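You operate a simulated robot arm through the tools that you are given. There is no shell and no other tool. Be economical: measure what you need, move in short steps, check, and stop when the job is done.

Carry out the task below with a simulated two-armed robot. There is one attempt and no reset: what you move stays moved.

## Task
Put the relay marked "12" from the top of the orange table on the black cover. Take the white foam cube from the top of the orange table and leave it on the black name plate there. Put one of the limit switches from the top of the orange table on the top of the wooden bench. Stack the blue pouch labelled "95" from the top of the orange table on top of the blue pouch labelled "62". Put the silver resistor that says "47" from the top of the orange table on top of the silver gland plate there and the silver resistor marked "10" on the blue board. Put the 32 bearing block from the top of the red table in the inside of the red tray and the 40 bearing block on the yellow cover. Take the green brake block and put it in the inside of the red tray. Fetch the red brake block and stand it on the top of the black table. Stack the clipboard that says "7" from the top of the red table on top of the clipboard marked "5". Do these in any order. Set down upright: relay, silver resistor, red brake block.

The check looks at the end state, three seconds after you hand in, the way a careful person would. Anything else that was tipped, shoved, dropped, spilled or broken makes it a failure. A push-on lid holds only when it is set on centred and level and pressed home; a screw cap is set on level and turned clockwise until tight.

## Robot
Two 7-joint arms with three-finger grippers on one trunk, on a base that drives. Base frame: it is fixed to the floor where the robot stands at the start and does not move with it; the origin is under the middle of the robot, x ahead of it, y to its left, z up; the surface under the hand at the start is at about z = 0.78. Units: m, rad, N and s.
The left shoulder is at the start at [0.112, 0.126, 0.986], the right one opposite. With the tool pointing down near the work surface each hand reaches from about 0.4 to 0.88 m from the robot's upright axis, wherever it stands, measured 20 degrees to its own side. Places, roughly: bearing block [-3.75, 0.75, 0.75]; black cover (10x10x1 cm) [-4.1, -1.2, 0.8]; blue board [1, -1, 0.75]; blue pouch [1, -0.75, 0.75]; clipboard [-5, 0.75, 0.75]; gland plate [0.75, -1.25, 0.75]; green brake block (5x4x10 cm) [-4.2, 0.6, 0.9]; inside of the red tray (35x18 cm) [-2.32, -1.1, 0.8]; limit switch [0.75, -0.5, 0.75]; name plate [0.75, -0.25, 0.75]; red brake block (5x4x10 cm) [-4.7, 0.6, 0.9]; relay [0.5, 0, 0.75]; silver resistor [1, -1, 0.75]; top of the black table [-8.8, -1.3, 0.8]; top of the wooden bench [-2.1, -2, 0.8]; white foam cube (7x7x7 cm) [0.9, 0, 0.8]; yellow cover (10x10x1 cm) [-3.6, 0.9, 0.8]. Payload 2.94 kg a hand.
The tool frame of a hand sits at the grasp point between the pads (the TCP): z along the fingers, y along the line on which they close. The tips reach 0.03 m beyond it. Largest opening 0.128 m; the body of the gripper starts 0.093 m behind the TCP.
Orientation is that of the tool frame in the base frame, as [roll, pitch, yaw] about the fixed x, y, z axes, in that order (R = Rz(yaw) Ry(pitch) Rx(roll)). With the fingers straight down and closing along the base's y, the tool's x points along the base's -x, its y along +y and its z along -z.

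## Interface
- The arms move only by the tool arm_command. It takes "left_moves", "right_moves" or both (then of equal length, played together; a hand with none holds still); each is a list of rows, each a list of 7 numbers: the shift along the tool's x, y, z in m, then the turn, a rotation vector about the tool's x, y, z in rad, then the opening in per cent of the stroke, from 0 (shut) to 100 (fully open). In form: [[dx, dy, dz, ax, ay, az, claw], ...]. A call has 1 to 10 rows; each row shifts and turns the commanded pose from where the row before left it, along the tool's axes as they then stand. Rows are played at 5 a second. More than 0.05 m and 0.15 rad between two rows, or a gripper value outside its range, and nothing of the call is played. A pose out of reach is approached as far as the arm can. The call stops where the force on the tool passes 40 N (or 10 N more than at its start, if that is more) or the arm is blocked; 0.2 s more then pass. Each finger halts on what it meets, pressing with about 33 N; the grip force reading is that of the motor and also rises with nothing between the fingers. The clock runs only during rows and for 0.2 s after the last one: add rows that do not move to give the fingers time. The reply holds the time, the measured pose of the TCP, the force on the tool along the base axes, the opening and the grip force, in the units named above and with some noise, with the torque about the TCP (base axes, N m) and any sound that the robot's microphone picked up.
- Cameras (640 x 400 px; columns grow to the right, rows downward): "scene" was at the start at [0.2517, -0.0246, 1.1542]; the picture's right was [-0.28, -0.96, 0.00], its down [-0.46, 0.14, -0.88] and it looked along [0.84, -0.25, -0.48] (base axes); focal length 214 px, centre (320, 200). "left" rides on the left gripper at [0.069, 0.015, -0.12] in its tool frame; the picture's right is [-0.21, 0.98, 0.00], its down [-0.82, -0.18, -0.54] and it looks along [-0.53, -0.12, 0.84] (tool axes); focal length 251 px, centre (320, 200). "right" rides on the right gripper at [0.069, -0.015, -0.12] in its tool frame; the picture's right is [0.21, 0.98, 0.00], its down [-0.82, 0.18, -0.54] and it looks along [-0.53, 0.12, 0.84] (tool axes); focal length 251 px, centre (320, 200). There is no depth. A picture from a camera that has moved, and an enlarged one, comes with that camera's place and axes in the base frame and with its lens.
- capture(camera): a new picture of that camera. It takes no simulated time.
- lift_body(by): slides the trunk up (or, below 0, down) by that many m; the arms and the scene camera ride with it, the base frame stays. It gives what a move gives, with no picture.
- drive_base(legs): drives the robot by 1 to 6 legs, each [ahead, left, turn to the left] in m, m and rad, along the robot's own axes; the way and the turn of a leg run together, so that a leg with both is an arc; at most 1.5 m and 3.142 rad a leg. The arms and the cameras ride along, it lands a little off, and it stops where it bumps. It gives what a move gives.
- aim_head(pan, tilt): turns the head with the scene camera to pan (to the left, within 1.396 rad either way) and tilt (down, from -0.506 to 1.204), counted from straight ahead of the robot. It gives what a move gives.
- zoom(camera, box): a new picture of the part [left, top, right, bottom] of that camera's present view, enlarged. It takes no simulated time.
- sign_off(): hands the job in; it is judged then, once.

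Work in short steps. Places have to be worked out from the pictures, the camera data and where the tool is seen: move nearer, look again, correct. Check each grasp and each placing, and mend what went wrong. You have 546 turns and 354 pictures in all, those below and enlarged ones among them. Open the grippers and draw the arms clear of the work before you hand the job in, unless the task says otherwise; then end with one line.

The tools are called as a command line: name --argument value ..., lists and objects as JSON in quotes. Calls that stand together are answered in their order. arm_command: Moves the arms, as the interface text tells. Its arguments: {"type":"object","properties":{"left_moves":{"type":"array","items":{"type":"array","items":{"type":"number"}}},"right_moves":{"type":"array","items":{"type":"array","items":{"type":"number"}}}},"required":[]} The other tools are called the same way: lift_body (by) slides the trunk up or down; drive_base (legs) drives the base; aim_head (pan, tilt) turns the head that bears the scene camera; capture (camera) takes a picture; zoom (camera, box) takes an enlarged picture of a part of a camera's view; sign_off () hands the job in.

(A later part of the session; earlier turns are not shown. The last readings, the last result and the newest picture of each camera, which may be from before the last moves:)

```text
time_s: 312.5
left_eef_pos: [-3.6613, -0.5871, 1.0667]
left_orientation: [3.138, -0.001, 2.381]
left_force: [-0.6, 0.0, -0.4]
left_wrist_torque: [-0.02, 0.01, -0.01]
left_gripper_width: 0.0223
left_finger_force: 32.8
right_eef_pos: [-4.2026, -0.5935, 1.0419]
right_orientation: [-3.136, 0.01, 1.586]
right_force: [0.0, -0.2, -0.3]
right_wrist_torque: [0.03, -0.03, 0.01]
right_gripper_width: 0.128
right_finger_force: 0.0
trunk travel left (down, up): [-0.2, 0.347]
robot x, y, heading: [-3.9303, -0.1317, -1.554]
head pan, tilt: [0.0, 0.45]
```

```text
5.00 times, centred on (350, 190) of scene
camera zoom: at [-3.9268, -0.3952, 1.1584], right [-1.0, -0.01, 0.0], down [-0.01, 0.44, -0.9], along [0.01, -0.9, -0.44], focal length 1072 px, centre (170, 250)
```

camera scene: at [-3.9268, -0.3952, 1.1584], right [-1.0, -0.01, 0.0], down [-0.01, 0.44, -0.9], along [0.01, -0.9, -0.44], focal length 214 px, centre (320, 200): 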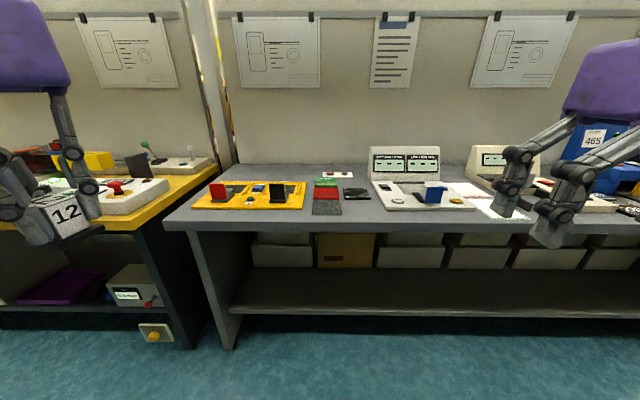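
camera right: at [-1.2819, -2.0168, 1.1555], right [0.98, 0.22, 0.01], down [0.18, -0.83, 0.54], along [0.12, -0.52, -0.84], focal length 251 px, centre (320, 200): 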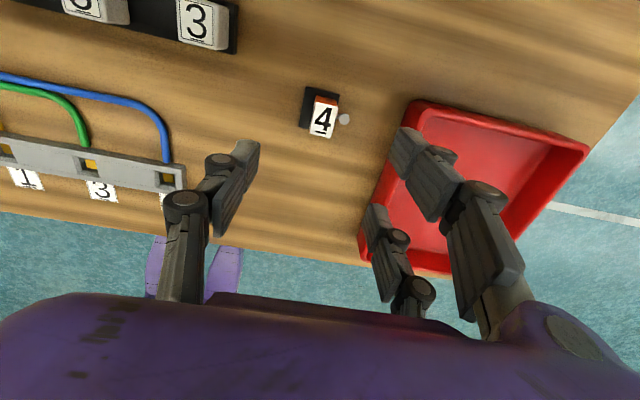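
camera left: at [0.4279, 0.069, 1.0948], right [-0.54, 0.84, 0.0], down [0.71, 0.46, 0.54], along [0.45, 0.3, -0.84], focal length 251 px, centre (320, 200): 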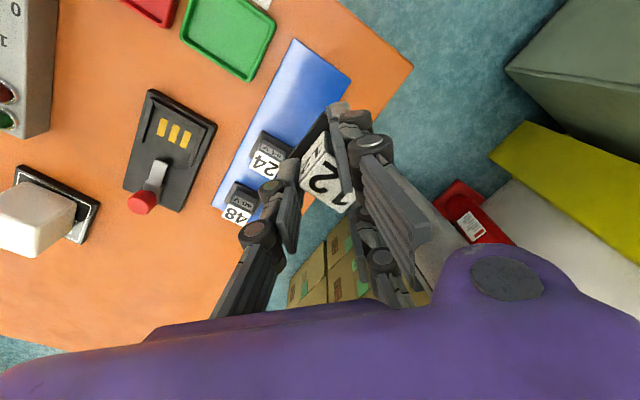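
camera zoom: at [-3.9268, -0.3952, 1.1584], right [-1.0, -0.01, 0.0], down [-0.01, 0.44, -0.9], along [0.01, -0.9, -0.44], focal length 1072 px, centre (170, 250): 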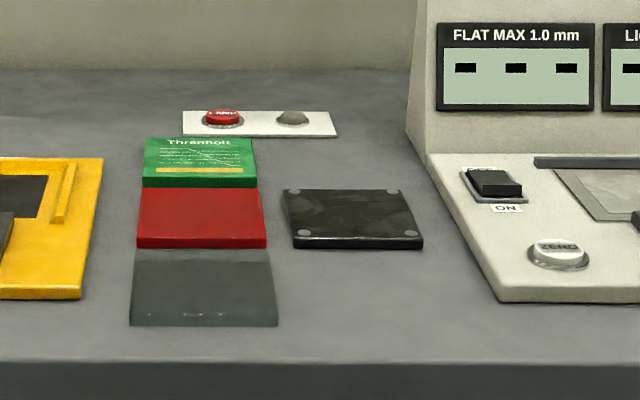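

The black cover (with corner screws) is centred near [-4.066, -1.19]. I raise the right hand for safety and drive so the cover is on the left hand's side.

arm_command --right_moves '[[0, 0, -0.04, 0, 0, 0, 60], [0, 0, -0.04, 0, 0, 0, 60], [0, 0, 0, 0, 0, 0, 60]]'

drive_base --legs '[[0, -0.36, -0.02], [0.4, 0, 0]]'

capture --camera "scene"

capture --camera "left"

```text
time_s: 313.3
left_eef_pos: [-3.661, -0.5867, 1.067]
left_orientation: [3.138, -0.001, 2.381]
left_force: [0.0, 0.4, -0.5]
left_wrist_torque: [0.03, -0.02, 0.01]
left_gripper_width: 0.022
left_finger_force: 33.2
right_eef_pos: [-4.2035, -0.5944, 1.1224]
right_orientation: [-3.137, 0.009, 1.588]
right_force: [0.6, 0.4, 0.6]
right_wrist_torque: [-0.01, 0.0, 0.01]
right_gripper_width: 0.0768
right_finger_force: 0.0
trunk travel left (down, up): [-0.2, 0.347]
robot x, y, heading: [-3.9271, -0.141, -1.557]
head pan, tilt: [0.0, 0.45]
```

```text
time_s: 319.3
left_eef_pos: [-4.0407, -1.0097, 1.0669]
left_orientation: [3.138, -0.001, 2.363]
left_force: [0.1, 0.8, -1.0]
left_wrist_torque: [0.02, -0.01, 0.0]
left_gripper_width: 0.0224
left_finger_force: 33.0
right_eef_pos: [-4.5831, -1.0071, 1.1215]
right_orientation: [-3.136, 0.007, 1.567]
right_force: [-0.3, 0.4, -0.2]
right_wrist_torque: [0.02, 0.0, -0.04]
right_gripper_width: 0.0765
right_finger_force: 0.0
trunk travel left (down, up): [-0.2, 0.347]
robot x, y, heading: [-4.295, -0.5568, -1.575]
head pan, tilt: [0.0, 0.45]
```

```text
237 pictures are left
camera scene: at [-4.3019, -0.8143, 1.1583], right [-1.0, 0.0, 0.0], down [0.0, 0.44, -0.9], along [0.0, -0.9, -0.44], focal length 214 px, centre (320, 200)
```

scene: 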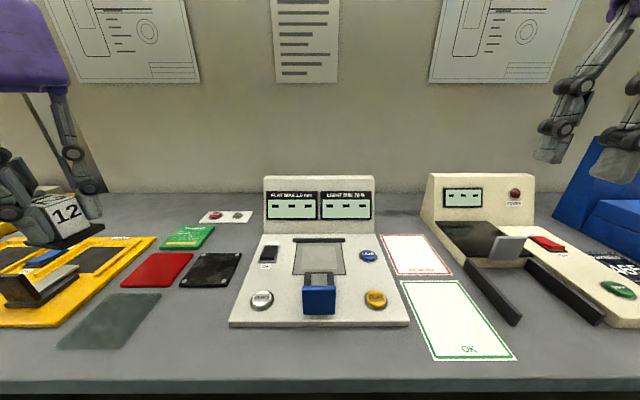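

```text
236 pictures are left
camera left: at [-4.0784, -0.951, 1.1875], right [0.84, 0.54, 0.0], down [0.46, -0.71, 0.54], along [0.3, -0.45, -0.84], focal length 251 px, centre (320, 200)
```

left: 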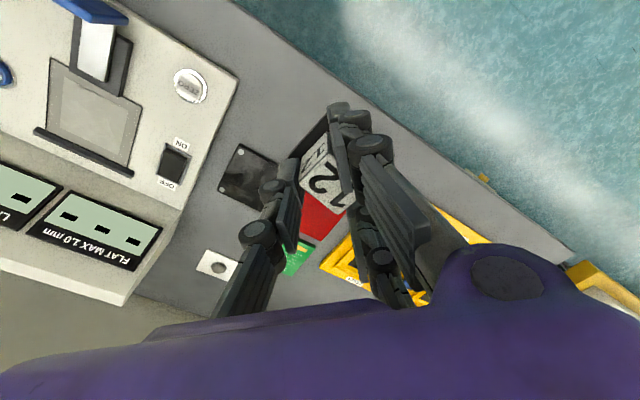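

The black cover is at about [-4.062, -1.187]. I carry the relay over it.

arm_command --left_moves '[[-0.0272, -0.0374, 0, 0, 0, 0, 8], [-0.0272, -0.0374, 0, 0, 0, 0, 8], [-0.0272, -0.0374, 0, 0, 0, 0, 8], [-0.0272, -0.0374, 0, 0, 0, 0, 8], [0, 0, 0.045, 0, 0, 0, 8], [0, 0, 0.045, 0, 0, 0, 8], [0, 0, 0.04, 0, 0, 0, 8], [0, 0, 0, 0, 0, 0, 8]]'

capture --camera "left"

zoom --camera "scene" --box '[130, 200, 290, 320]'

```text
time_s: 321.1
left_eef_pos: [-4.0647, -1.1928, 0.938]
left_orientation: [3.14, -0.001, 2.364]
left_force: [0.6, -0.2, -0.7]
left_wrist_torque: [-0.01, 0.01, -0.02]
left_gripper_width: 0.0225
left_finger_force: 32.6
right_eef_pos: [-4.5829, -1.0067, 1.1209]
right_orientation: [-3.136, 0.009, 1.568]
right_force: [0.0, -0.5, -0.1]
right_wrist_torque: [-0.01, -0.02, -0.03]
right_gripper_width: 0.0765
right_finger_force: 0.0
trunk travel left (down, up): [-0.2, 0.347]
robot x, y, heading: [-4.2992, -0.5599, -1.575]
head pan, tilt: [0.0, 0.45]
```

```text
235 pictures are left
camera left: at [-4.1046, -1.1329, 1.0582], right [0.84, 0.54, 0.0], down [0.46, -0.71, 0.54], along [0.3, -0.45, -0.84], focal length 251 px, centre (320, 200)
```

left: 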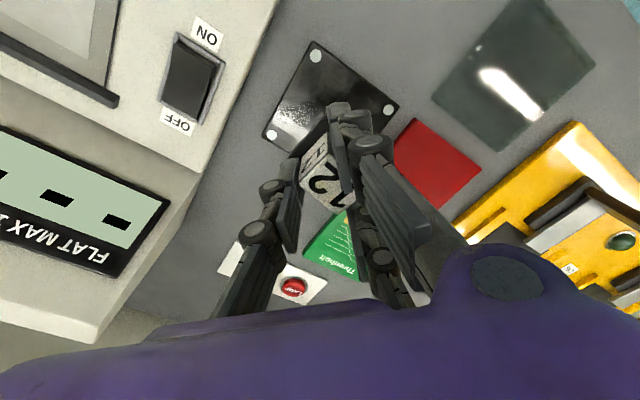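

```text
3.33 times, centred on (210, 260) of scene
camera zoom: at [-4.3022, -0.8136, 1.1585], right [-1.0, 0.0, 0.0], down [0.0, 0.43, -0.9], along [0.0, -0.9, -0.43], focal length 715 px, centre (687, 0)
```

zoom: 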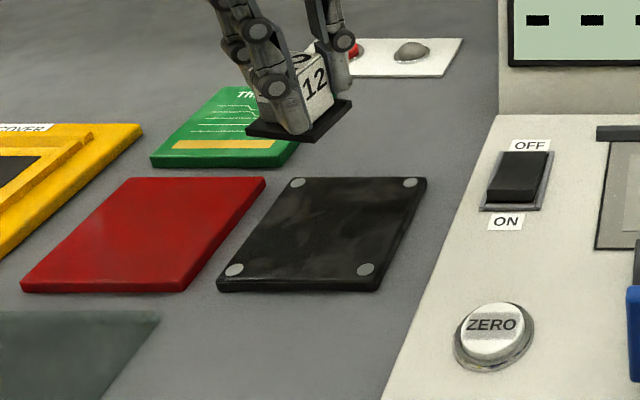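

Aligned with the cover centre. I lower to contact in small steps.

arm_command --left_moves '[[-0.001, 0.003, 0.04, 0, 0, 0, 8], [0, 0, 0.025, 0, 0, 0, 8], [0, 0, 0.005, 0, 0, 0, 8], [0, 0, 0.004, 0, 0, 0, 8], [0, 0, 0, 0, 0, 0, 8]]'

zoom --camera "scene" --box '[130, 200, 290, 320]'

```text
time_s: 322.3
left_eef_pos: [-4.0629, -1.1913, 0.8652]
left_orientation: [3.138, 0.001, 2.364]
left_force: [0.3, -0.2, -0.5]
left_wrist_torque: [-0.02, 0.03, -0.01]
left_gripper_width: 0.0222
left_finger_force: 32.9
right_eef_pos: [-4.5819, -1.0073, 1.1218]
right_orientation: [-3.137, 0.008, 1.569]
right_force: [-0.1, 0.3, 0.3]
right_wrist_torque: [0.0, 0.03, 0.02]
right_gripper_width: 0.0769
right_finger_force: 0.1
trunk travel left (down, up): [-0.2, 0.347]
robot x, y, heading: [-4.3002, -0.5547, -1.574]
head pan, tilt: [0.0, 0.45]
```

```text
3.33 times, centred on (210, 260) of scene
camera zoom: at [-4.3019, -0.8139, 1.1584], right [-1.0, 0.0, 0.0], down [0.0, 0.44, -0.9], along [0.0, -0.9, -0.44], focal length 715 px, centre (687, 0)
```

zoom: 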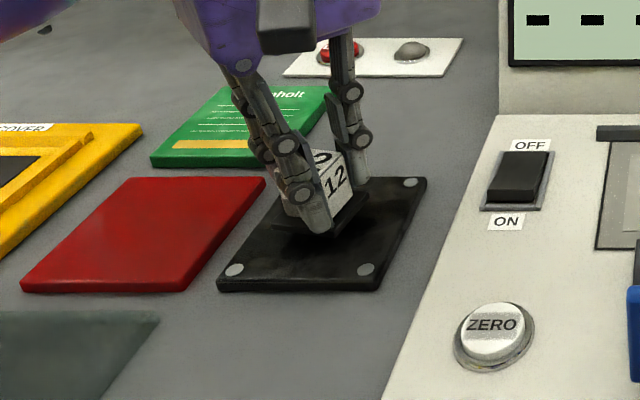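

Close to touching. I continue in 3 mm steps.

arm_command --left_moves '[[0, 0, 0.003, 0, 0, 0, 8], [0, 0, 0.003, 0, 0, 0, 8], [0, 0, 0.003, 0, 0, 0, 8], [0, 0, 0, 0, 0, 0, 8]]'

```text
time_s: 323.3
left_eef_pos: [-4.0627, -1.1921, 0.8541]
left_orientation: [3.141, 0.0, 2.364]
left_force: [1.0, -2.1, 3.9]
left_wrist_torque: [-0.08, 0.05, 0.0]
left_gripper_width: 0.0224
left_finger_force: 32.4
right_eef_pos: [-4.5834, -1.0076, 1.1225]
right_orientation: [-3.136, 0.009, 1.569]
right_force: [0.2, 0.4, -0.6]
right_wrist_torque: [-0.01, -0.01, -0.04]
right_gripper_width: 0.0768
right_finger_force: 0.1
trunk travel left (down, up): [-0.2, 0.347]
robot x, y, heading: [-4.2976, -0.5603, -1.57]
head pan, tilt: [0.0, 0.45]
```

Contact. I open and rise.

arm_command --left_moves '[[0, 0, 0, 0, 0, 0, 20], [0, 0, 0, 0, 0, 0, 28], [0, 0, 0, 0, 0, 0, 40], [0, 0, 0, 0, 0, 0, 55], [0, 0, 0, 0, 0, 0, 55], [0, 0, -0.02, 0, 0, 0, 55], [0, 0, -0.04, 0, 0, 0, 55], [0, 0, -0.045, 0, 0, 0, 55], [0, 0, -0.045, 0, 0, 0, 55], [0, 0, -0.045, 0, 0, 0, 55]]'

zoom --camera "scene" --box '[130, 200, 290, 320]'

capture --camera "left"

```text
time_s: 325.5
left_eef_pos: [-4.0622, -1.1915, 1.0509]
left_orientation: [3.137, -0.001, 2.362]
left_force: [-0.3, -0.2, 0.0]
left_wrist_torque: [0.02, -0.03, -0.01]
left_gripper_width: 0.0709
left_finger_force: 0.1
right_eef_pos: [-4.5836, -1.0068, 1.1222]
right_orientation: [-3.135, 0.01, 1.571]
right_force: [-0.3, -0.5, -0.2]
right_wrist_torque: [-0.03, -0.02, 0.02]
right_gripper_width: 0.0768
right_finger_force: 0.1
trunk travel left (down, up): [-0.2, 0.347]
robot x, y, heading: [-4.2985, -0.5573, -1.574]
head pan, tilt: [0.0, 0.45]
```

```text
3.33 times, centred on (210, 260) of scene
camera zoom: at [-4.3024, -0.8128, 1.1587], right [-1.0, 0.0, 0.0], down [0.0, 0.43, -0.9], along [0.0, -0.9, -0.43], focal length 715 px, centre (687, 0)
```

zoom: 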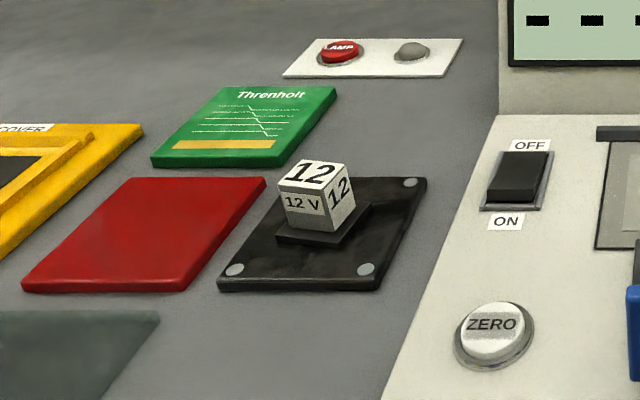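

```text
231 pictures are left
camera left: at [-4.1018, -1.1322, 1.1705], right [0.84, 0.54, 0.0], down [0.46, -0.71, 0.54], along [0.3, -0.45, -0.84], focal length 251 px, centre (320, 200)
```

left: 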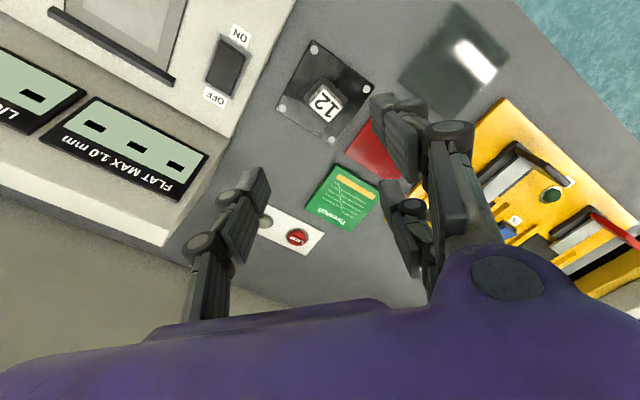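

The relay stands upright on the black cover. I straighten the left hand, back off into the aisle and turn to face the red table.

arm_command --left_moves '[[0, 0, -0.04, 0, 0, 0.15, 100], [0, 0, 0, 0, 0, 0.15, 100], [0, 0, 0, 0, 0, 0.15, 100], [0, 0, 0, 0, 0, 0.15, 100], [0, 0, 0, 0, 0, 0.15, 100], [0.04, 0, 0, 0, 0, 0.04, 100], [0.045, 0, 0, 0, 0, 0, 100], [0.045, 0, 0, 0, 0, 0, 100], [0.045, 0, 0, 0, 0, 0, 100], [0, 0, 0, 0, 0, 0, 100]]'

drive_base --legs '[[-0.38, 0, 0], [0, 0, 3.141]]'

capture --camera "scene"

```text
time_s: 327.7
left_eef_pos: [-4.0681, -1.0179, 1.0862]
left_orientation: [3.139, -0.003, 1.573]
left_force: [0.2, 0.7, -0.2]
left_wrist_torque: [0.04, 0.01, -0.03]
left_gripper_width: 0.1276
left_finger_force: 0.1
right_eef_pos: [-4.5822, -1.009, 1.1211]
right_orientation: [-3.137, 0.008, 1.57]
right_force: [-0.8, -0.4, 0.2]
right_wrist_torque: [0.05, -0.01, 0.02]
right_gripper_width: 0.0767
right_finger_force: 0.1
trunk travel left (down, up): [-0.2, 0.347]
robot x, y, heading: [-4.3009, -0.5576, -1.578]
head pan, tilt: [0.0, 0.45]
```

```text
time_s: 337.4
left_eef_pos: [-4.5118, 0.2981, 1.0891]
left_orientation: [3.141, -0.001, -1.604]
left_force: [-0.3, -0.1, -0.2]
left_wrist_torque: [-0.01, 0.01, -0.04]
left_gripper_width: 0.1278
left_finger_force: 0.1
right_eef_pos: [-3.9998, 0.2692, 1.1226]
right_orientation: [-3.134, 0.009, -1.608]
right_force: [0.5, 0.4, -0.2]
right_wrist_torque: [0.01, -0.03, 0.0]
right_gripper_width: 0.0769
right_finger_force: 0.1
trunk travel left (down, up): [-0.2, 0.347]
robot x, y, heading: [-4.2948, -0.1711, 1.53]
head pan, tilt: [0.0, 0.45]
```

```text
230 pictures are left
camera scene: at [-4.2896, 0.0886, 1.1584], right [1.0, -0.04, 0.0], down [-0.02, -0.43, -0.9], along [0.04, 0.9, -0.44], focal length 214 px, centre (320, 200)
```

scene: 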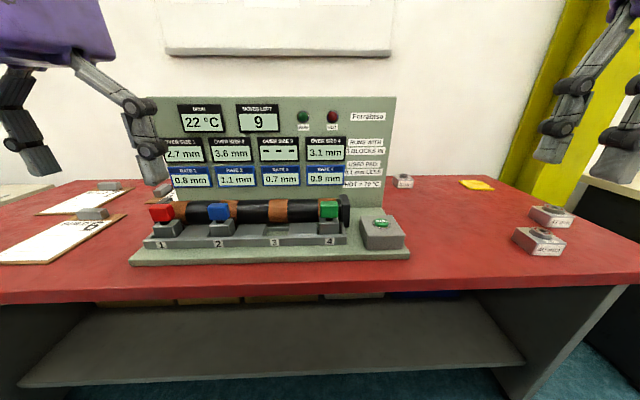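

I zoom on the rig with the brake blocks and on the table's items.

zoom --camera "scene" --box '[120, 180, 420, 280]'

zoom --camera "scene" --box '[360, 160, 600, 280]'

zoom --camera "scene" --box '[0, 160, 200, 280]'

```text
2.13 times, centred on (270, 230) of scene
camera zoom: at [-4.2896, 0.0886, 1.1584], right [1.0, -0.04, 0.0], down [-0.02, -0.43, -0.9], along [0.04, 0.9, -0.44], focal length 458 px, centre (427, 136)
```

zoom: 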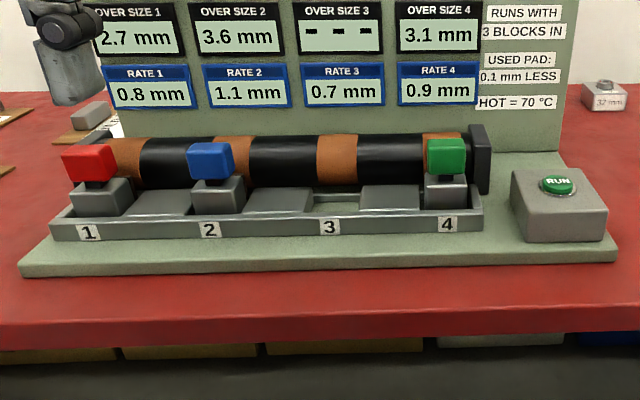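

```text
2.67 times, centred on (480, 220) of scene
camera zoom: at [-4.2896, 0.0886, 1.1584], right [1.0, -0.04, 0.0], down [-0.02, -0.43, -0.9], along [0.04, 0.9, -0.44], focal length 572 px, centre (-107, 147)
```

zoom: 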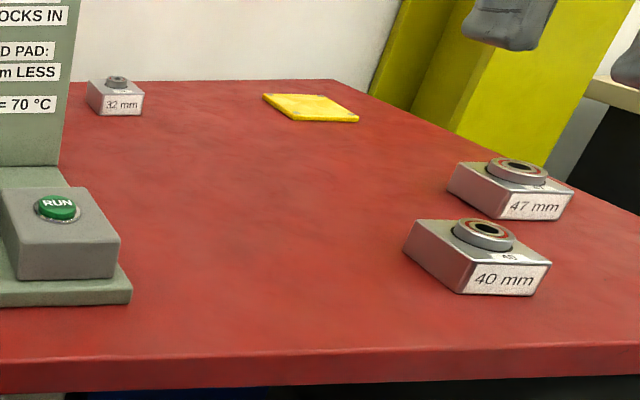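

```text
3.20 times, centred on (100, 220) of scene
camera zoom: at [-4.2896, 0.0886, 1.1584], right [1.0, -0.04, 0.0], down [-0.02, -0.43, -0.9], along [0.04, 0.9, -0.44], focal length 686 px, centre (1024, 136)
```

zoom: 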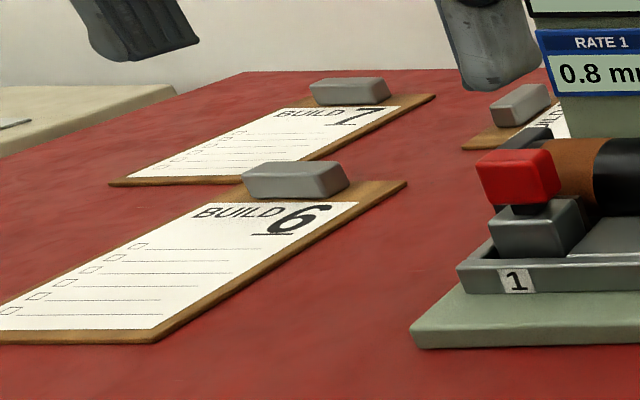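

Items located: 40 block ≈ [-3.70, 0.52], 32 block ≈ [-3.88, 0.95], yellow cover ≈ [-3.57, 0.93], clipboards at left, brake blocks in the rig. I start with the 40 block: slide right so that it's on the right hand's side.

drive_base --legs '[[0, -0.4, 0.04], [0.15, 0, 0]]'

aim_head --pan -0.25 --tilt 0.55

capture --camera "scene"

capture --camera "right"

```text
time_s: 342.4
left_eef_pos: [-4.1333, 0.4261, 1.088]
left_orientation: [3.14, -0.002, -1.55]
left_force: [0.0, 0.6, -0.2]
left_wrist_torque: [-0.06, 0.01, 0.0]
left_gripper_width: 0.128
left_finger_force: 0.0
right_eef_pos: [-3.6178, 0.4258, 1.1215]
right_orientation: [-3.138, 0.008, -1.554]
right_force: [0.3, 0.5, -0.1]
right_wrist_torque: [-0.05, 0.0, -0.01]
right_gripper_width: 0.0767
right_finger_force: 0.0
trunk travel left (down, up): [-0.2, 0.347]
robot x, y, heading: [-3.8947, -0.0291, 1.58]
head pan, tilt: [0.0, 0.45]
```

```text
time_s: 343.2
left_eef_pos: [-4.1332, 0.4247, 1.0868]
left_orientation: [3.14, -0.002, -1.55]
left_force: [0.5, -0.7, 0.3]
left_wrist_torque: [0.03, 0.03, 0.01]
left_gripper_width: 0.1279
left_finger_force: 0.0
right_eef_pos: [-3.6183, 0.4252, 1.1227]
right_orientation: [-3.137, 0.009, -1.554]
right_force: [0.9, -0.1, 0.1]
right_wrist_torque: [0.04, 0.03, 0.0]
right_gripper_width: 0.0768
right_finger_force: 0.1
trunk travel left (down, up): [-0.2, 0.347]
robot x, y, heading: [-3.8945, -0.0336, 1.582]
head pan, tilt: [-0.25, 0.55]
```

```text
226 pictures are left
camera scene: at [-3.8773, 0.224, 1.1494], right [0.97, -0.23, 0.0], down [-0.12, -0.51, -0.85], along [0.2, 0.83, -0.52], focal length 214 px, centre (320, 200)
```

scene: 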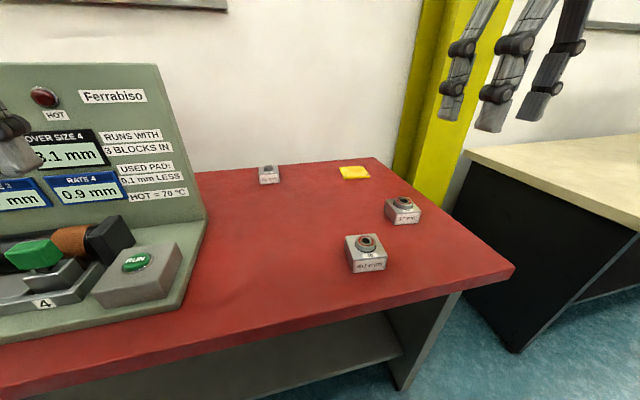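

```text
225 pictures are left
camera right: at [-3.6021, 0.355, 1.241], right [-0.97, -0.23, -0.01], down [-0.2, 0.81, 0.55], along [-0.12, 0.53, -0.84], focal length 251 px, centre (320, 200)
```

right: 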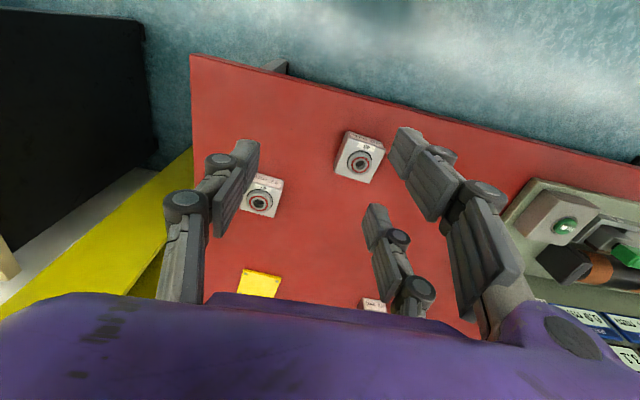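

Block 40 triangulates to [-3.709, 0.517], top ≈ 0.83; the yellow cover to [-3.571, 0.926], z ≈ 0.80. I move the right hand over block 40.

arm_command --right_moves '[[-0.031, 0.03, 0, 0, 0, 0, 100], [-0.031, 0.03, 0.01, 0, 0, 0, 100], [-0.031, 0.03, 0.02, 0, 0, 0, 100], [0, 0, 0.045, 0, 0, 0, 100], [0, 0, 0.045, 0, 0, 0, 100], [0, 0, 0.03, 0, 0, 0, 100], [0, 0, 0, 0, 0, 0, 100]]'

capture --camera "right"

zoom --camera "scene" --box '[310, 180, 450, 290]'

```text
time_s: 344.8
left_eef_pos: [-4.1339, 0.4254, 1.0885]
left_orientation: [3.139, -0.002, -1.551]
left_force: [0.0, 0.1, -1.4]
left_wrist_torque: [0.0, 0.0, 0.01]
left_gripper_width: 0.1278
left_finger_force: 0.1
right_eef_pos: [-3.7098, 0.5182, 0.9726]
right_orientation: [-3.135, 0.008, -1.553]
right_force: [0.8, 0.2, 0.8]
right_wrist_torque: [0.0, -0.02, 0.03]
right_gripper_width: 0.1281
right_finger_force: 0.1
trunk travel left (down, up): [-0.2, 0.347]
robot x, y, heading: [-3.8928, -0.0336, 1.589]
head pan, tilt: [-0.25, 0.55]
```

```text
224 pictures are left
camera right: at [-3.6931, 0.4487, 1.0918], right [-0.97, -0.23, -0.01], down [-0.2, 0.81, 0.55], along [-0.12, 0.53, -0.84], focal length 251 px, centre (320, 200)
```

right: 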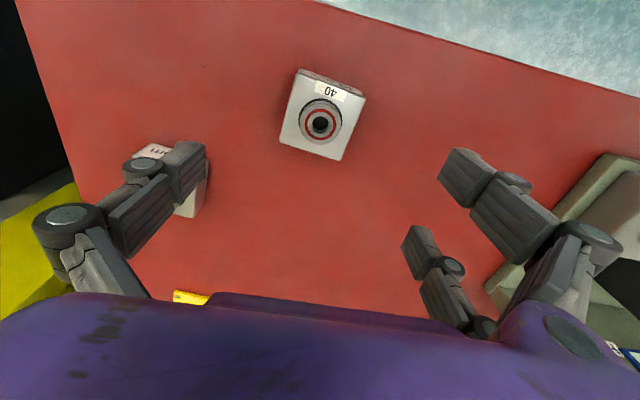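

```text
3.64 times, centred on (380, 235) of scene
camera zoom: at [-3.8774, 0.224, 1.1494], right [0.97, -0.23, 0.0], down [-0.12, -0.51, -0.85], along [0.2, 0.83, -0.52], focal length 780 px, centre (102, 73)
```

zoom: 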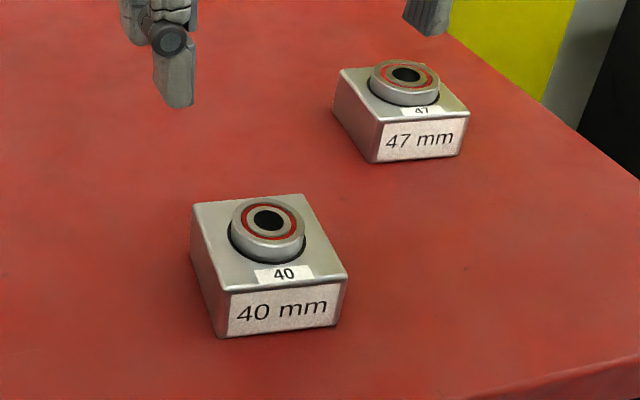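

Block 40 is right under the hand with a yaw of about -0.08. I rotate 0.1 rad, descend, and grip.

arm_command --right_moves '[[0, 0, 0.03, 0, 0, 0.1, 100], [0, 0, 0.045, 0, 0, 0, 100], [0, 0, 0.045, 0, 0, 0, 100], [0, 0, 0.018, 0, 0, 0, 100], [0, 0, 0, 0, 0, 0, 70], [0, 0, 0, 0, 0, 0, 40], [0, 0, 0, 0, 0, 0, 40], [0, 0, 0, 0, 0, 0, 40]]'

zoom --camera "scene" --box '[310, 180, 450, 290]'

```text
time_s: 346.6
left_eef_pos: [-4.1338, 0.4264, 1.0876]
left_orientation: [3.14, -0.002, -1.551]
left_force: [0.6, -0.4, 0.3]
left_wrist_torque: [0.01, 0.01, 0.0]
left_gripper_width: 0.1281
left_finger_force: 0.1
right_eef_pos: [-3.7086, 0.5176, 0.8344]
right_orientation: [-3.136, 0.011, -1.656]
right_force: [-1.4, 0.0, -0.4]
right_wrist_torque: [0.12, 0.14, 0.06]
right_gripper_width: 0.0697
right_finger_force: 33.4
trunk travel left (down, up): [-0.2, 0.347]
robot x, y, heading: [-3.892, -0.027, 1.583]
head pan, tilt: [-0.25, 0.55]
```

```text
3.64 times, centred on (380, 235) of scene
camera zoom: at [-3.8774, 0.2242, 1.1494], right [0.97, -0.23, 0.0], down [-0.12, -0.51, -0.85], along [0.2, 0.83, -0.52], focal length 780 px, centre (102, 73)
```

zoom: 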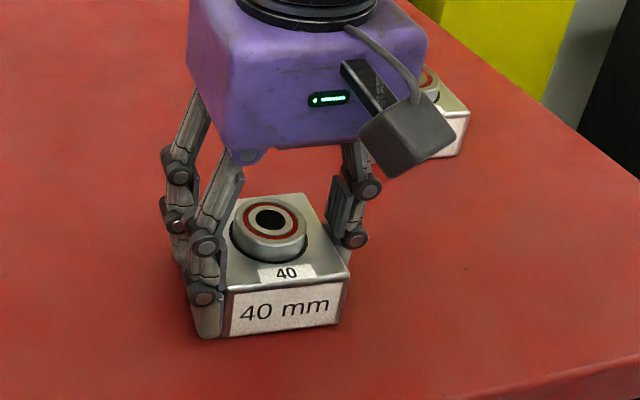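

Gripped at 70 mm. I lift it, draw the left hand back a bit, and move the base nearer to reach the yellow cover.

arm_command --right_moves '[[0, 0, -0.04, 0, 0, 0, 40], [0, 0, -0.04, 0, 0, 0, 40], [0, 0, -0.045, 0, 0, 0, 40], [0, 0, 0, 0, 0, 0, 40]]' --left_moves '[[0.02, 0, -0.02, 0, 0, 0, 100], [0.02, 0, -0.02, 0, 0, 0, 100], [0.01, 0, -0.02, 0, 0, 0, 100], [0, 0, 0, 0, 0, 0, 100]]'

drive_base --legs '[[0, -0.11, -0.01], [0.12, 0, 0]]'

capture --camera "scene"

capture --camera "right"

```text
time_s: 347.6
left_eef_pos: [-4.1022, 0.3847, 1.1006]
left_orientation: [3.14, -0.002, -1.549]
left_force: [0.5, -0.1, -0.4]
left_wrist_torque: [-0.01, -0.01, 0.02]
left_gripper_width: 0.128
left_finger_force: 0.1
left hand out of reach, approached as far as the arm can: row 1, 2, 3
right_eef_pos: [-3.7108, 0.5163, 0.9578]
right_orientation: [-3.136, 0.006, -1.655]
right_force: [-0.5, 0.7, -4.9]
right_wrist_torque: [-0.06, -0.01, -0.02]
right_gripper_width: 0.0698
right_finger_force: 33.4
trunk travel left (down, up): [-0.2, 0.347]
robot x, y, heading: [-3.8899, -0.0336, 1.585]
head pan, tilt: [-0.25, 0.55]
```

```text
time_s: 350.1
left_eef_pos: [-3.9894, 0.5056, 1.1019]
left_orientation: [3.142, -0.003, -1.56]
left_force: [-1.2, -0.1, -0.6]
left_wrist_torque: [-0.05, 0.01, -0.02]
left_gripper_width: 0.1279
left_finger_force: 0.1
right_eef_pos: [-3.5964, 0.6314, 0.9593]
right_orientation: [-3.137, 0.009, -1.664]
right_force: [0.0, 0.9, -4.3]
right_wrist_torque: [-0.03, -0.02, 0.01]
right_gripper_width: 0.0698
right_finger_force: 33.3
trunk travel left (down, up): [-0.2, 0.347]
robot x, y, heading: [-3.7836, 0.0904, 1.577]
head pan, tilt: [-0.25, 0.55]
```

```text
221 pictures are left
camera scene: at [-3.7663, 0.3424, 1.1492], right [0.97, -0.24, 0.0], down [-0.13, -0.51, -0.85], along [0.21, 0.83, -0.52], focal length 214 px, centre (320, 200)
```

scene: 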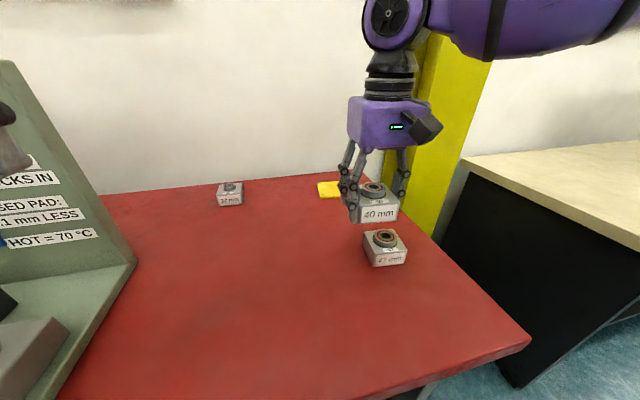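

```text
220 pictures are left
camera right: at [-3.5879, 0.5607, 1.0773], right [-0.99, -0.12, -0.01], down [-0.11, 0.83, 0.55], along [-0.06, 0.54, -0.84], focal length 251 px, centre (320, 200)
```

right: 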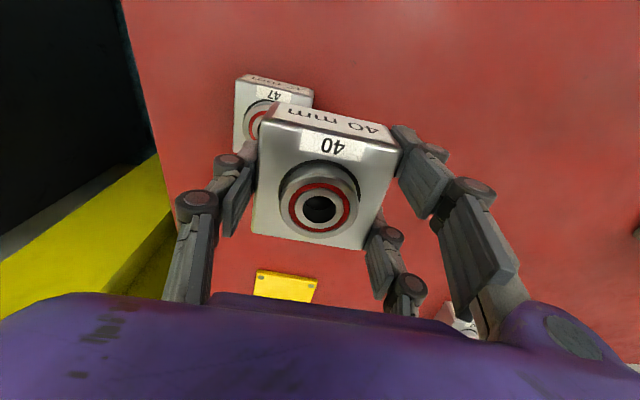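

The cover's centre refines to about [-3.573, 0.933]. I extend the hand over it in steps and check.

arm_command --right_moves '[[-0.043, 0.001, 0, 0, 0, 0, 40], [-0.043, 0.001, 0, 0, 0, 0, 40], [-0.043, 0.001, 0, 0, 0, 0, 40], [-0.043, 0.001, 0, 0, 0, 0, 40], [-0.043, 0.001, 0, 0, 0, 0, 40], [-0.043, 0, 0, 0, 0, 0, 40], [-0.044, 0, 0, 0, 0, 0, 40], [0, 0, 0, 0, 0, 0, 40]]'

capture --camera "right"

zoom --camera "scene" --box '[260, 120, 400, 230]'

```text
time_s: 351.9
left_eef_pos: [-3.9907, 0.505, 1.1006]
left_orientation: [-3.141, -0.001, -1.561]
left_force: [0.3, -0.2, -0.2]
left_wrist_torque: [0.03, 0.04, -0.02]
left_gripper_width: 0.1281
left_finger_force: 0.0
right_eef_pos: [-3.5546, 0.7753, 0.9539]
right_orientation: [-3.137, 0.008, -1.665]
right_force: [0.5, 0.5, -4.6]
right_wrist_torque: [0.02, 0.01, 0.01]
right_gripper_width: 0.0695
right_finger_force: 33.1
right hand out of reach, approached as far as the arm can: row 3, 4, 5, 6, 7
trunk travel left (down, up): [-0.2, 0.347]
robot x, y, heading: [-3.7881, 0.0882, 1.571]
head pan, tilt: [-0.25, 0.55]
```

```text
219 pictures are left
camera right: at [-3.5453, 0.7048, 1.0722], right [-0.99, -0.12, -0.01], down [-0.11, 0.83, 0.55], along [-0.06, 0.54, -0.84], focal length 251 px, centre (320, 200)
```

right: 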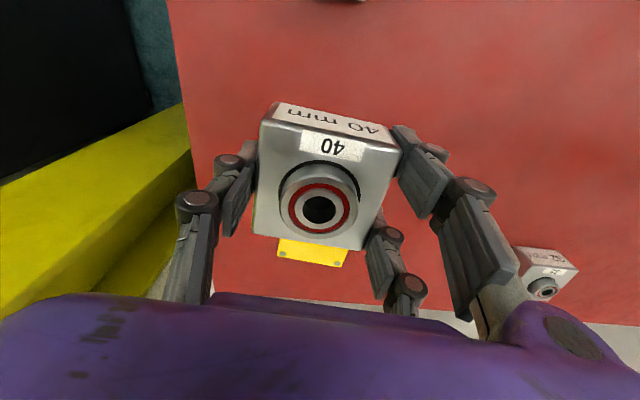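

```text
3.64 times, centred on (330, 175) of scene
camera zoom: at [-3.7659, 0.3424, 1.1492], right [0.97, -0.24, 0.0], down [-0.13, -0.51, -0.85], along [0.21, 0.83, -0.52], focal length 780 px, centre (284, 291)
```

zoom: 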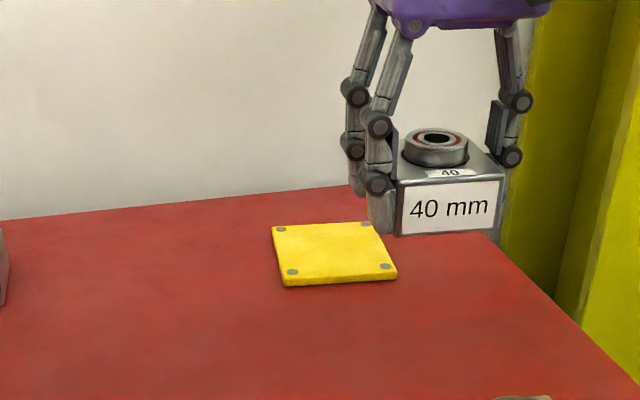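

The arm stalls before its nominal reach, probably a joint limit in this posture. I try going on with a slightly turned wrist, coming back to neutral yaw.

arm_command --right_moves '[[0.04, 0, 0, 0, 0, -0.1, 40], [0, 0, 0, 0, 0, 0, 40], [-0.03, 0, 0.02, 0, 0, 0, 40], [-0.03, 0, 0, 0, 0, 0, 40], [-0.03, 0, 0, 0, 0, 0, 40], [0, 0, 0, 0, 0, 0, 40]]'

```text
time_s: 353.3
left_eef_pos: [-3.9896, 0.5048, 1.1015]
left_orientation: [-3.141, -0.004, -1.561]
left_force: [-0.3, -0.6, 0.4]
left_wrist_torque: [-0.02, -0.01, 0.01]
left_gripper_width: 0.1279
left_finger_force: 0.0
right_eef_pos: [-3.5512, 0.7811, 0.934]
right_orientation: [-3.135, 0.009, -1.565]
right_force: [-0.6, 0.1, -4.9]
right_wrist_torque: [0.0, -0.01, -0.01]
right_gripper_width: 0.0695
right_finger_force: 33.3
right hand out of reach, approached as far as the arm can: row 4, 5
trunk travel left (down, up): [-0.2, 0.347]
robot x, y, heading: [-3.7855, 0.0825, 1.574]
head pan, tilt: [-0.25, 0.55]
```

Still limited. Raising the trunk puts the shoulder level with the wrist and should give more horizontal reach, so I lift it 0.12 m and retry.

lift_body --by 0.12

arm_command --right_moves '[[0, 0, 0.04, 0, 0, 0, 40], [0, 0, 0.04, 0, 0, 0, 40], [0, 0, 0.03, 0, 0, 0, 40], [-0.03, 0, 0, 0, 0, 0, 40], [-0.03, 0, 0, 0, 0, 0, 40], [-0.03, 0, 0, 0, 0, 0, 40], [0, 0, 0, 0, 0, 0, 40]]'

```text
time_s: 354.8
left_eef_pos: [-3.9896, 0.5048, 1.2213]
left_orientation: [-3.141, -0.001, -1.562]
left_force: [0.1, 0.1, -0.9]
left_wrist_torque: [-0.01, 0.0, 0.01]
left_gripper_width: 0.1282
left_finger_force: 0.0
right_eef_pos: [-3.55, 0.7608, 1.1143]
right_orientation: [-3.136, 0.114, -1.566]
right_force: [0.1, -0.1, -4.6]
right_wrist_torque: [-0.01, 0.01, 0.0]
right_gripper_width: 0.0696
right_finger_force: 33.1
trunk travel left (down, up): [-0.32, 0.227]
robot x, y, heading: [-3.7867, 0.0865, 1.573]
head pan, tilt: [-0.25, 0.55]
```

```text
time_s: 356.4
left_eef_pos: [-3.99, 0.5048, 1.2208]
left_orientation: [-3.141, -0.002, -1.561]
left_force: [0.2, -0.1, 0.3]
left_wrist_torque: [-0.02, 0.0, -0.01]
left_gripper_width: 0.1282
left_finger_force: 0.0
right_eef_pos: [-3.5462, 0.7816, 1.0067]
right_orientation: [-3.137, 0.117, -1.565]
right_force: [0.7, -0.7, -4.3]
right_wrist_torque: [-0.02, 0.01, -0.02]
right_gripper_width: 0.0698
right_finger_force: 33.2
right hand out of reach, approached as far as the arm can: row 4, 5, 6
trunk travel left (down, up): [-0.32, 0.227]
robot x, y, heading: [-3.7866, 0.088, 1.573]
head pan, tilt: [-0.25, 0.55]
```

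The limit persists and the tilt drifted. I pull the hand back, restore level pitch, and try an approach closer to the robot's centre line.

arm_command --right_moves '[[0.04, 0, 0, 0, 0, 0, 40], [0.04, 0, 0, 0, 0, 0, 40], [0.04, 0, 0, 0, 0, 0, 40], [0.04, 0.0, 0, 0, 0, 0, 40], [0, 0, 0, 0, 0, 0, 40]]'

capture --camera "scene"

```text
time_s: 357.6
left_eef_pos: [-3.9908, 0.5048, 1.2209]
left_orientation: [3.141, -0.004, -1.56]
left_force: [-0.1, 0.3, -0.2]
left_wrist_torque: [-0.04, 0.0, 0.02]
left_gripper_width: 0.1277
left_finger_force: 0.1
right_eef_pos: [-3.5444, 0.6235, 0.9869]
right_orientation: [-3.136, 0.115, -1.566]
right_force: [-0.5, -0.6, -4.8]
right_wrist_torque: [-0.02, -0.04, 0.02]
right_gripper_width: 0.0696
right_finger_force: 32.7
trunk travel left (down, up): [-0.32, 0.227]
robot x, y, heading: [-3.7875, 0.0875, 1.574]
head pan, tilt: [-0.25, 0.55]
```

```text
217 pictures are left
camera scene: at [-3.7664, 0.3077, 1.2732], right [0.97, -0.24, 0.0], down [-0.13, -0.51, -0.85], along [0.21, 0.83, -0.52], focal length 214 px, centre (320, 200)
```

scene: 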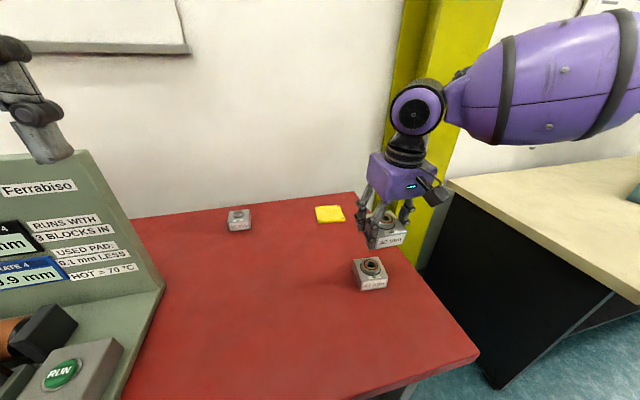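

The forearm comes in from the side, so the wrist is likely the limit. I level the pitch and rotate the hand by -1.5 rad (block and cover are square, so orientation is free), then try again.

arm_command --right_moves '[[0, 0, 0, 0, 0.115, 0, 40], [0, 0, 0, 0, 0, -0.15, 40], [0, 0, 0, 0, 0, -0.15, 40], [0, 0, 0, 0, 0, -0.15, 40], [0, 0, 0, 0, 0, -0.15, 40], [0, 0, 0, 0, 0, -0.15, 40], [0, 0, 0, 0, 0, -0.15, 40], [0, 0, 0, 0, 0, -0.15, 40], [0, 0, 0, 0, 0, -0.15, 40], [0, 0, 0, 0, 0, -0.15, 40]]'

arm_command --right_moves '[[0, 0, 0, 0, 0, -0.12, 40], [0, -0.04, 0, 0, 0, 0, 40], [0, -0.04, 0, 0, 0, 0, 40], [0, -0.04, 0, 0, 0, 0, 40], [0, -0.04, 0, 0, 0, 0, 40], [0, 0, 0, 0, 0, 0, 40]]'

```text
time_s: 359.8
left_eef_pos: [-3.99, 0.5035, 1.2214]
left_orientation: [3.14, -0.003, -1.56]
left_force: [-0.1, 0.4, 0.3]
left_wrist_torque: [0.03, -0.02, 0.0]
left_gripper_width: 0.128
left_finger_force: 0.0
right_eef_pos: [-3.5445, 0.6234, 0.9883]
right_orientation: [-3.139, -0.004, -0.212]
right_force: [0.4, 0.5, -4.1]
right_wrist_torque: [-0.03, -0.01, 0.01]
right_gripper_width: 0.0695
right_finger_force: 33.0
trunk travel left (down, up): [-0.32, 0.227]
robot x, y, heading: [-3.784, 0.0893, 1.576]
head pan, tilt: [-0.25, 0.55]
```

```text
time_s: 361.2
left_eef_pos: [-3.9913, 0.5032, 1.222]
left_orientation: [3.141, 0.0, -1.561]
left_force: [-0.3, 0.1, 0.1]
left_wrist_torque: [0.04, -0.04, 0.01]
left_gripper_width: 0.1278
left_finger_force: 0.0
right_eef_pos: [-3.5311, 0.7617, 0.9908]
right_orientation: [-3.14, -0.007, -0.095]
right_force: [0.6, -0.2, -4.8]
right_wrist_torque: [0.05, -0.05, -0.01]
right_gripper_width: 0.0697
right_finger_force: 32.9
right hand out of reach, approached as far as the arm can: row 5
trunk travel left (down, up): [-0.32, 0.227]
robot x, y, heading: [-3.7863, 0.0872, 1.574]
head pan, tilt: [-0.25, 0.55]
```

Still short by ~15 cm. The elbow points outward, so targets nearer the centre line should let it straighten: I pull the hand back a bit and shift the base right 0.17 m.

arm_command --right_moves '[[0, 0.04, 0, 0, 0, 0, 40], [0, 0.04, 0, 0, 0, 0, 40], [0.0, 0.04, 0, 0, 0, 0, 40], [-0.04, 0.0, 0, 0, 0, 0, 40], [-0.04, 0.0, 0, 0, 0, 0, 40], [-0.04, 0.0, 0, 0, 0, 0, 40], [0, 0, 0, 0, 0, 0, 40]]'

drive_base --legs '[[0, -0.14, 0]]'

arm_command --right_moves '[[0, -0.04, 0, 0, 0, 0, 40], [0, -0.04, 0, 0, 0, 0, 40], [0, -0.04, 0, 0, 0, 0, 40], [0, -0.04, 0, 0, 0, 0, 40], [0, -0.04, 0, 0, 0, 0, 40], [0, 0, 0, 0, 0, 0, 40]]'

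```text
time_s: 362.8
left_eef_pos: [-3.9894, 0.5051, 1.2225]
left_orientation: [-3.141, -0.002, -1.564]
left_force: [0.8, -1.2, -0.3]
left_wrist_torque: [0.02, 0.0, -0.03]
left_gripper_width: 0.1279
left_finger_force: 0.1
right_eef_pos: [-3.6624, 0.6519, 0.9871]
right_orientation: [-3.14, -0.006, -0.098]
right_force: [0.7, -0.4, -4.5]
right_wrist_torque: [0.01, -0.02, -0.01]
right_gripper_width: 0.0697
right_finger_force: 33.0
trunk travel left (down, up): [-0.32, 0.227]
robot x, y, heading: [-3.7832, 0.0856, 1.569]
head pan, tilt: [-0.25, 0.55]
```

```text
time_s: 364.6
left_eef_pos: [-3.8521, 0.505, 1.221]
left_orientation: [3.141, -0.002, -1.56]
left_force: [0.2, 1.2, 0.9]
left_wrist_torque: [-0.02, 0.01, -0.02]
left_gripper_width: 0.1281
left_finger_force: 0.0
right_eef_pos: [-3.5251, 0.6524, 0.9864]
right_orientation: [-3.14, -0.006, -0.097]
right_force: [0.1, 0.0, -3.9]
right_wrist_torque: [0.03, -0.01, -0.01]
right_gripper_width: 0.0697
right_finger_force: 33.0
trunk travel left (down, up): [-0.32, 0.227]
robot x, y, heading: [-3.648, 0.0848, 1.575]
head pan, tilt: [-0.25, 0.55]
```

```text
time_s: 366.0
left_eef_pos: [-3.8529, 0.5044, 1.2207]
left_orientation: [3.142, -0.001, -1.559]
left_force: [-0.2, 0.3, -0.2]
left_wrist_torque: [-0.03, 0.01, 0.01]
left_gripper_width: 0.1277
left_finger_force: 0.0
right_eef_pos: [-3.4732, 0.7129, 0.9931]
right_orientation: [-3.14, -0.003, -0.099]
right_force: [-0.1, 0.4, -5.6]
right_wrist_torque: [0.01, 0.01, 0.01]
right_gripper_width: 0.0695
right_finger_force: 33.2
right hand out of reach, approached as far as the arm can: row 1, 2, 3, 4, 5
trunk travel left (down, up): [-0.32, 0.227]
robot x, y, heading: [-3.6449, 0.0872, 1.576]
head pan, tilt: [-0.25, 0.55]
```

That's worse; the limit relaxes outward instead. I shift the base left so the cover is about 0.35 m to the right, and try again.

arm_command --right_moves '[[0, 0.04, 0, 0, 0, 0, 40], [0, 0.04, 0, 0, 0, 0, 40], [0.04, 0.0, 0, 0, 0, 0, 40], [0.04, 0.0, 0, 0, 0, 0, 40], [0, 0, 0, 0, 0, 0, 40]]'

drive_base --legs '[[0, 0.28, 0]]'

arm_command --right_moves '[[0.04, 0, 0, 0, 0, 0, 40], [0.04, 0, 0, 0, 0, 0, 40], [0, -0.04, 0, 0, 0, 0, 40], [0, -0.04, 0, 0, 0, 0, 40], [0, -0.04, 0, 0, 0, 0, 40], [0, -0.04, 0, 0, 0, 0, 40], [0, 0, 0, 0, 0, 0, 40]]'

```text
time_s: 367.2
left_eef_pos: [-3.8543, 0.5058, 1.2218]
left_orientation: [3.14, -0.001, -1.562]
left_force: [-0.2, -0.1, -0.4]
left_wrist_torque: [-0.02, -0.05, 0.01]
left_gripper_width: 0.1281
left_finger_force: 0.1
right_eef_pos: [-3.4001, 0.6229, 0.9931]
right_orientation: [-3.141, -0.006, -0.097]
right_force: [-0.7, -0.2, -4.1]
right_wrist_torque: [-0.05, -0.05, 0.03]
right_gripper_width: 0.0694
right_finger_force: 32.8
trunk travel left (down, up): [-0.32, 0.227]
robot x, y, heading: [-3.6486, 0.0921, 1.573]
head pan, tilt: [-0.25, 0.55]
```

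```text
time_s: 370.2
left_eef_pos: [-4.1295, 0.5041, 1.2216]
left_orientation: [-3.141, -0.001, -1.561]
left_force: [-0.5, -0.8, -0.3]
left_wrist_torque: [0.05, -0.03, -0.02]
left_gripper_width: 0.1281
left_finger_force: 0.0
right_eef_pos: [-3.6751, 0.6207, 0.9937]
right_orientation: [-3.141, -0.007, -0.096]
right_force: [0.4, 0.5, -3.8]
right_wrist_torque: [-0.01, -0.01, 0.01]
right_gripper_width: 0.0696
right_finger_force: 32.7
trunk travel left (down, up): [-0.32, 0.227]
robot x, y, heading: [-3.9213, 0.0856, 1.569]
head pan, tilt: [-0.25, 0.55]
```

```text
time_s: 371.8
left_eef_pos: [-4.1296, 0.5025, 1.2217]
left_orientation: [3.141, 0.002, -1.56]
left_force: [0.3, -0.5, 0.2]
left_wrist_torque: [0.01, 0.0, -0.01]
left_gripper_width: 0.1282
left_finger_force: 0.0
right_eef_pos: [-3.5838, 0.7728, 0.9948]
right_orientation: [-3.139, -0.007, -0.097]
right_force: [0.4, -0.3, -3.9]
right_wrist_torque: [0.01, 0.01, -0.03]
right_gripper_width: 0.0699
right_finger_force: 33.0
trunk travel left (down, up): [-0.32, 0.227]
robot x, y, heading: [-3.919, 0.0879, 1.571]
head pan, tilt: [-0.25, 0.55]
```

Better: no limit so far. I continue forward.

arm_command --right_moves '[[0, -0.04, 0, 0, 0, 0, 40], [0, -0.04, 0, 0, 0, 0, 40], [0, -0.04, 0, 0, 0, 0, 40], [0, -0.04, 0, 0, 0, 0, 40], [0, 0, 0, 0, 0, 0, 40]]'

capture --camera "right"

capture --camera "scene"

```text
time_s: 373.0
left_eef_pos: [-4.1289, 0.5047, 1.2205]
left_orientation: [3.141, -0.002, -1.56]
left_force: [-0.5, 0.2, -0.1]
left_wrist_torque: [-0.03, -0.02, 0.01]
left_gripper_width: 0.1278
left_finger_force: 0.1
right_eef_pos: [-3.5807, 0.7886, 0.9949]
right_orientation: [-3.137, -0.009, -0.088]
right_force: [0.8, 0.1, -5.3]
right_wrist_torque: [0.03, -0.02, -0.02]
right_gripper_width: 0.0693
right_finger_force: 33.2
right hand out of reach, approached as far as the arm can: row 1, 2, 3, 4
trunk travel left (down, up): [-0.32, 0.227]
robot x, y, heading: [-3.9229, 0.0836, 1.577]
head pan, tilt: [-0.25, 0.55]
```

```text
216 pictures are left
camera right: at [-3.5105, 0.7983, 1.1144], right [0.13, -0.99, 0.0], down [-0.84, -0.11, 0.53], along [-0.53, -0.07, -0.84], focal length 251 px, centre (320, 200)
```

right: 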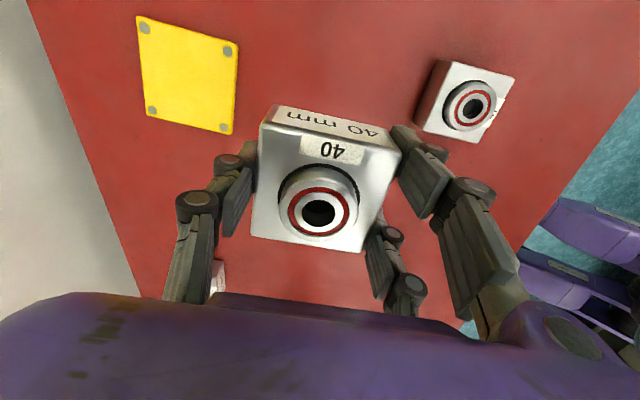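

```text
215 pictures are left
camera scene: at [-3.9045, 0.3064, 1.2734], right [0.97, -0.24, 0.0], down [-0.13, -0.51, -0.85], along [0.21, 0.83, -0.52], focal length 214 px, centre (320, 200)
```

scene: 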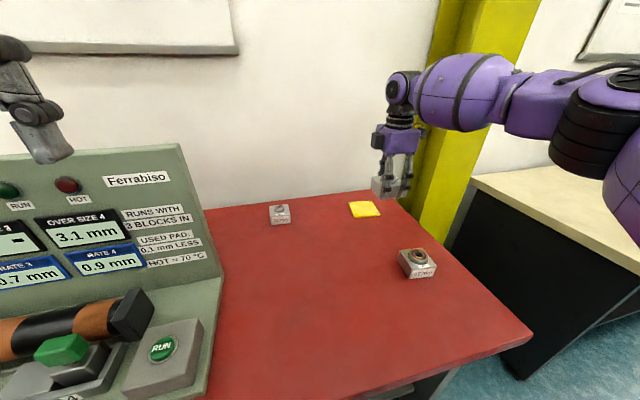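

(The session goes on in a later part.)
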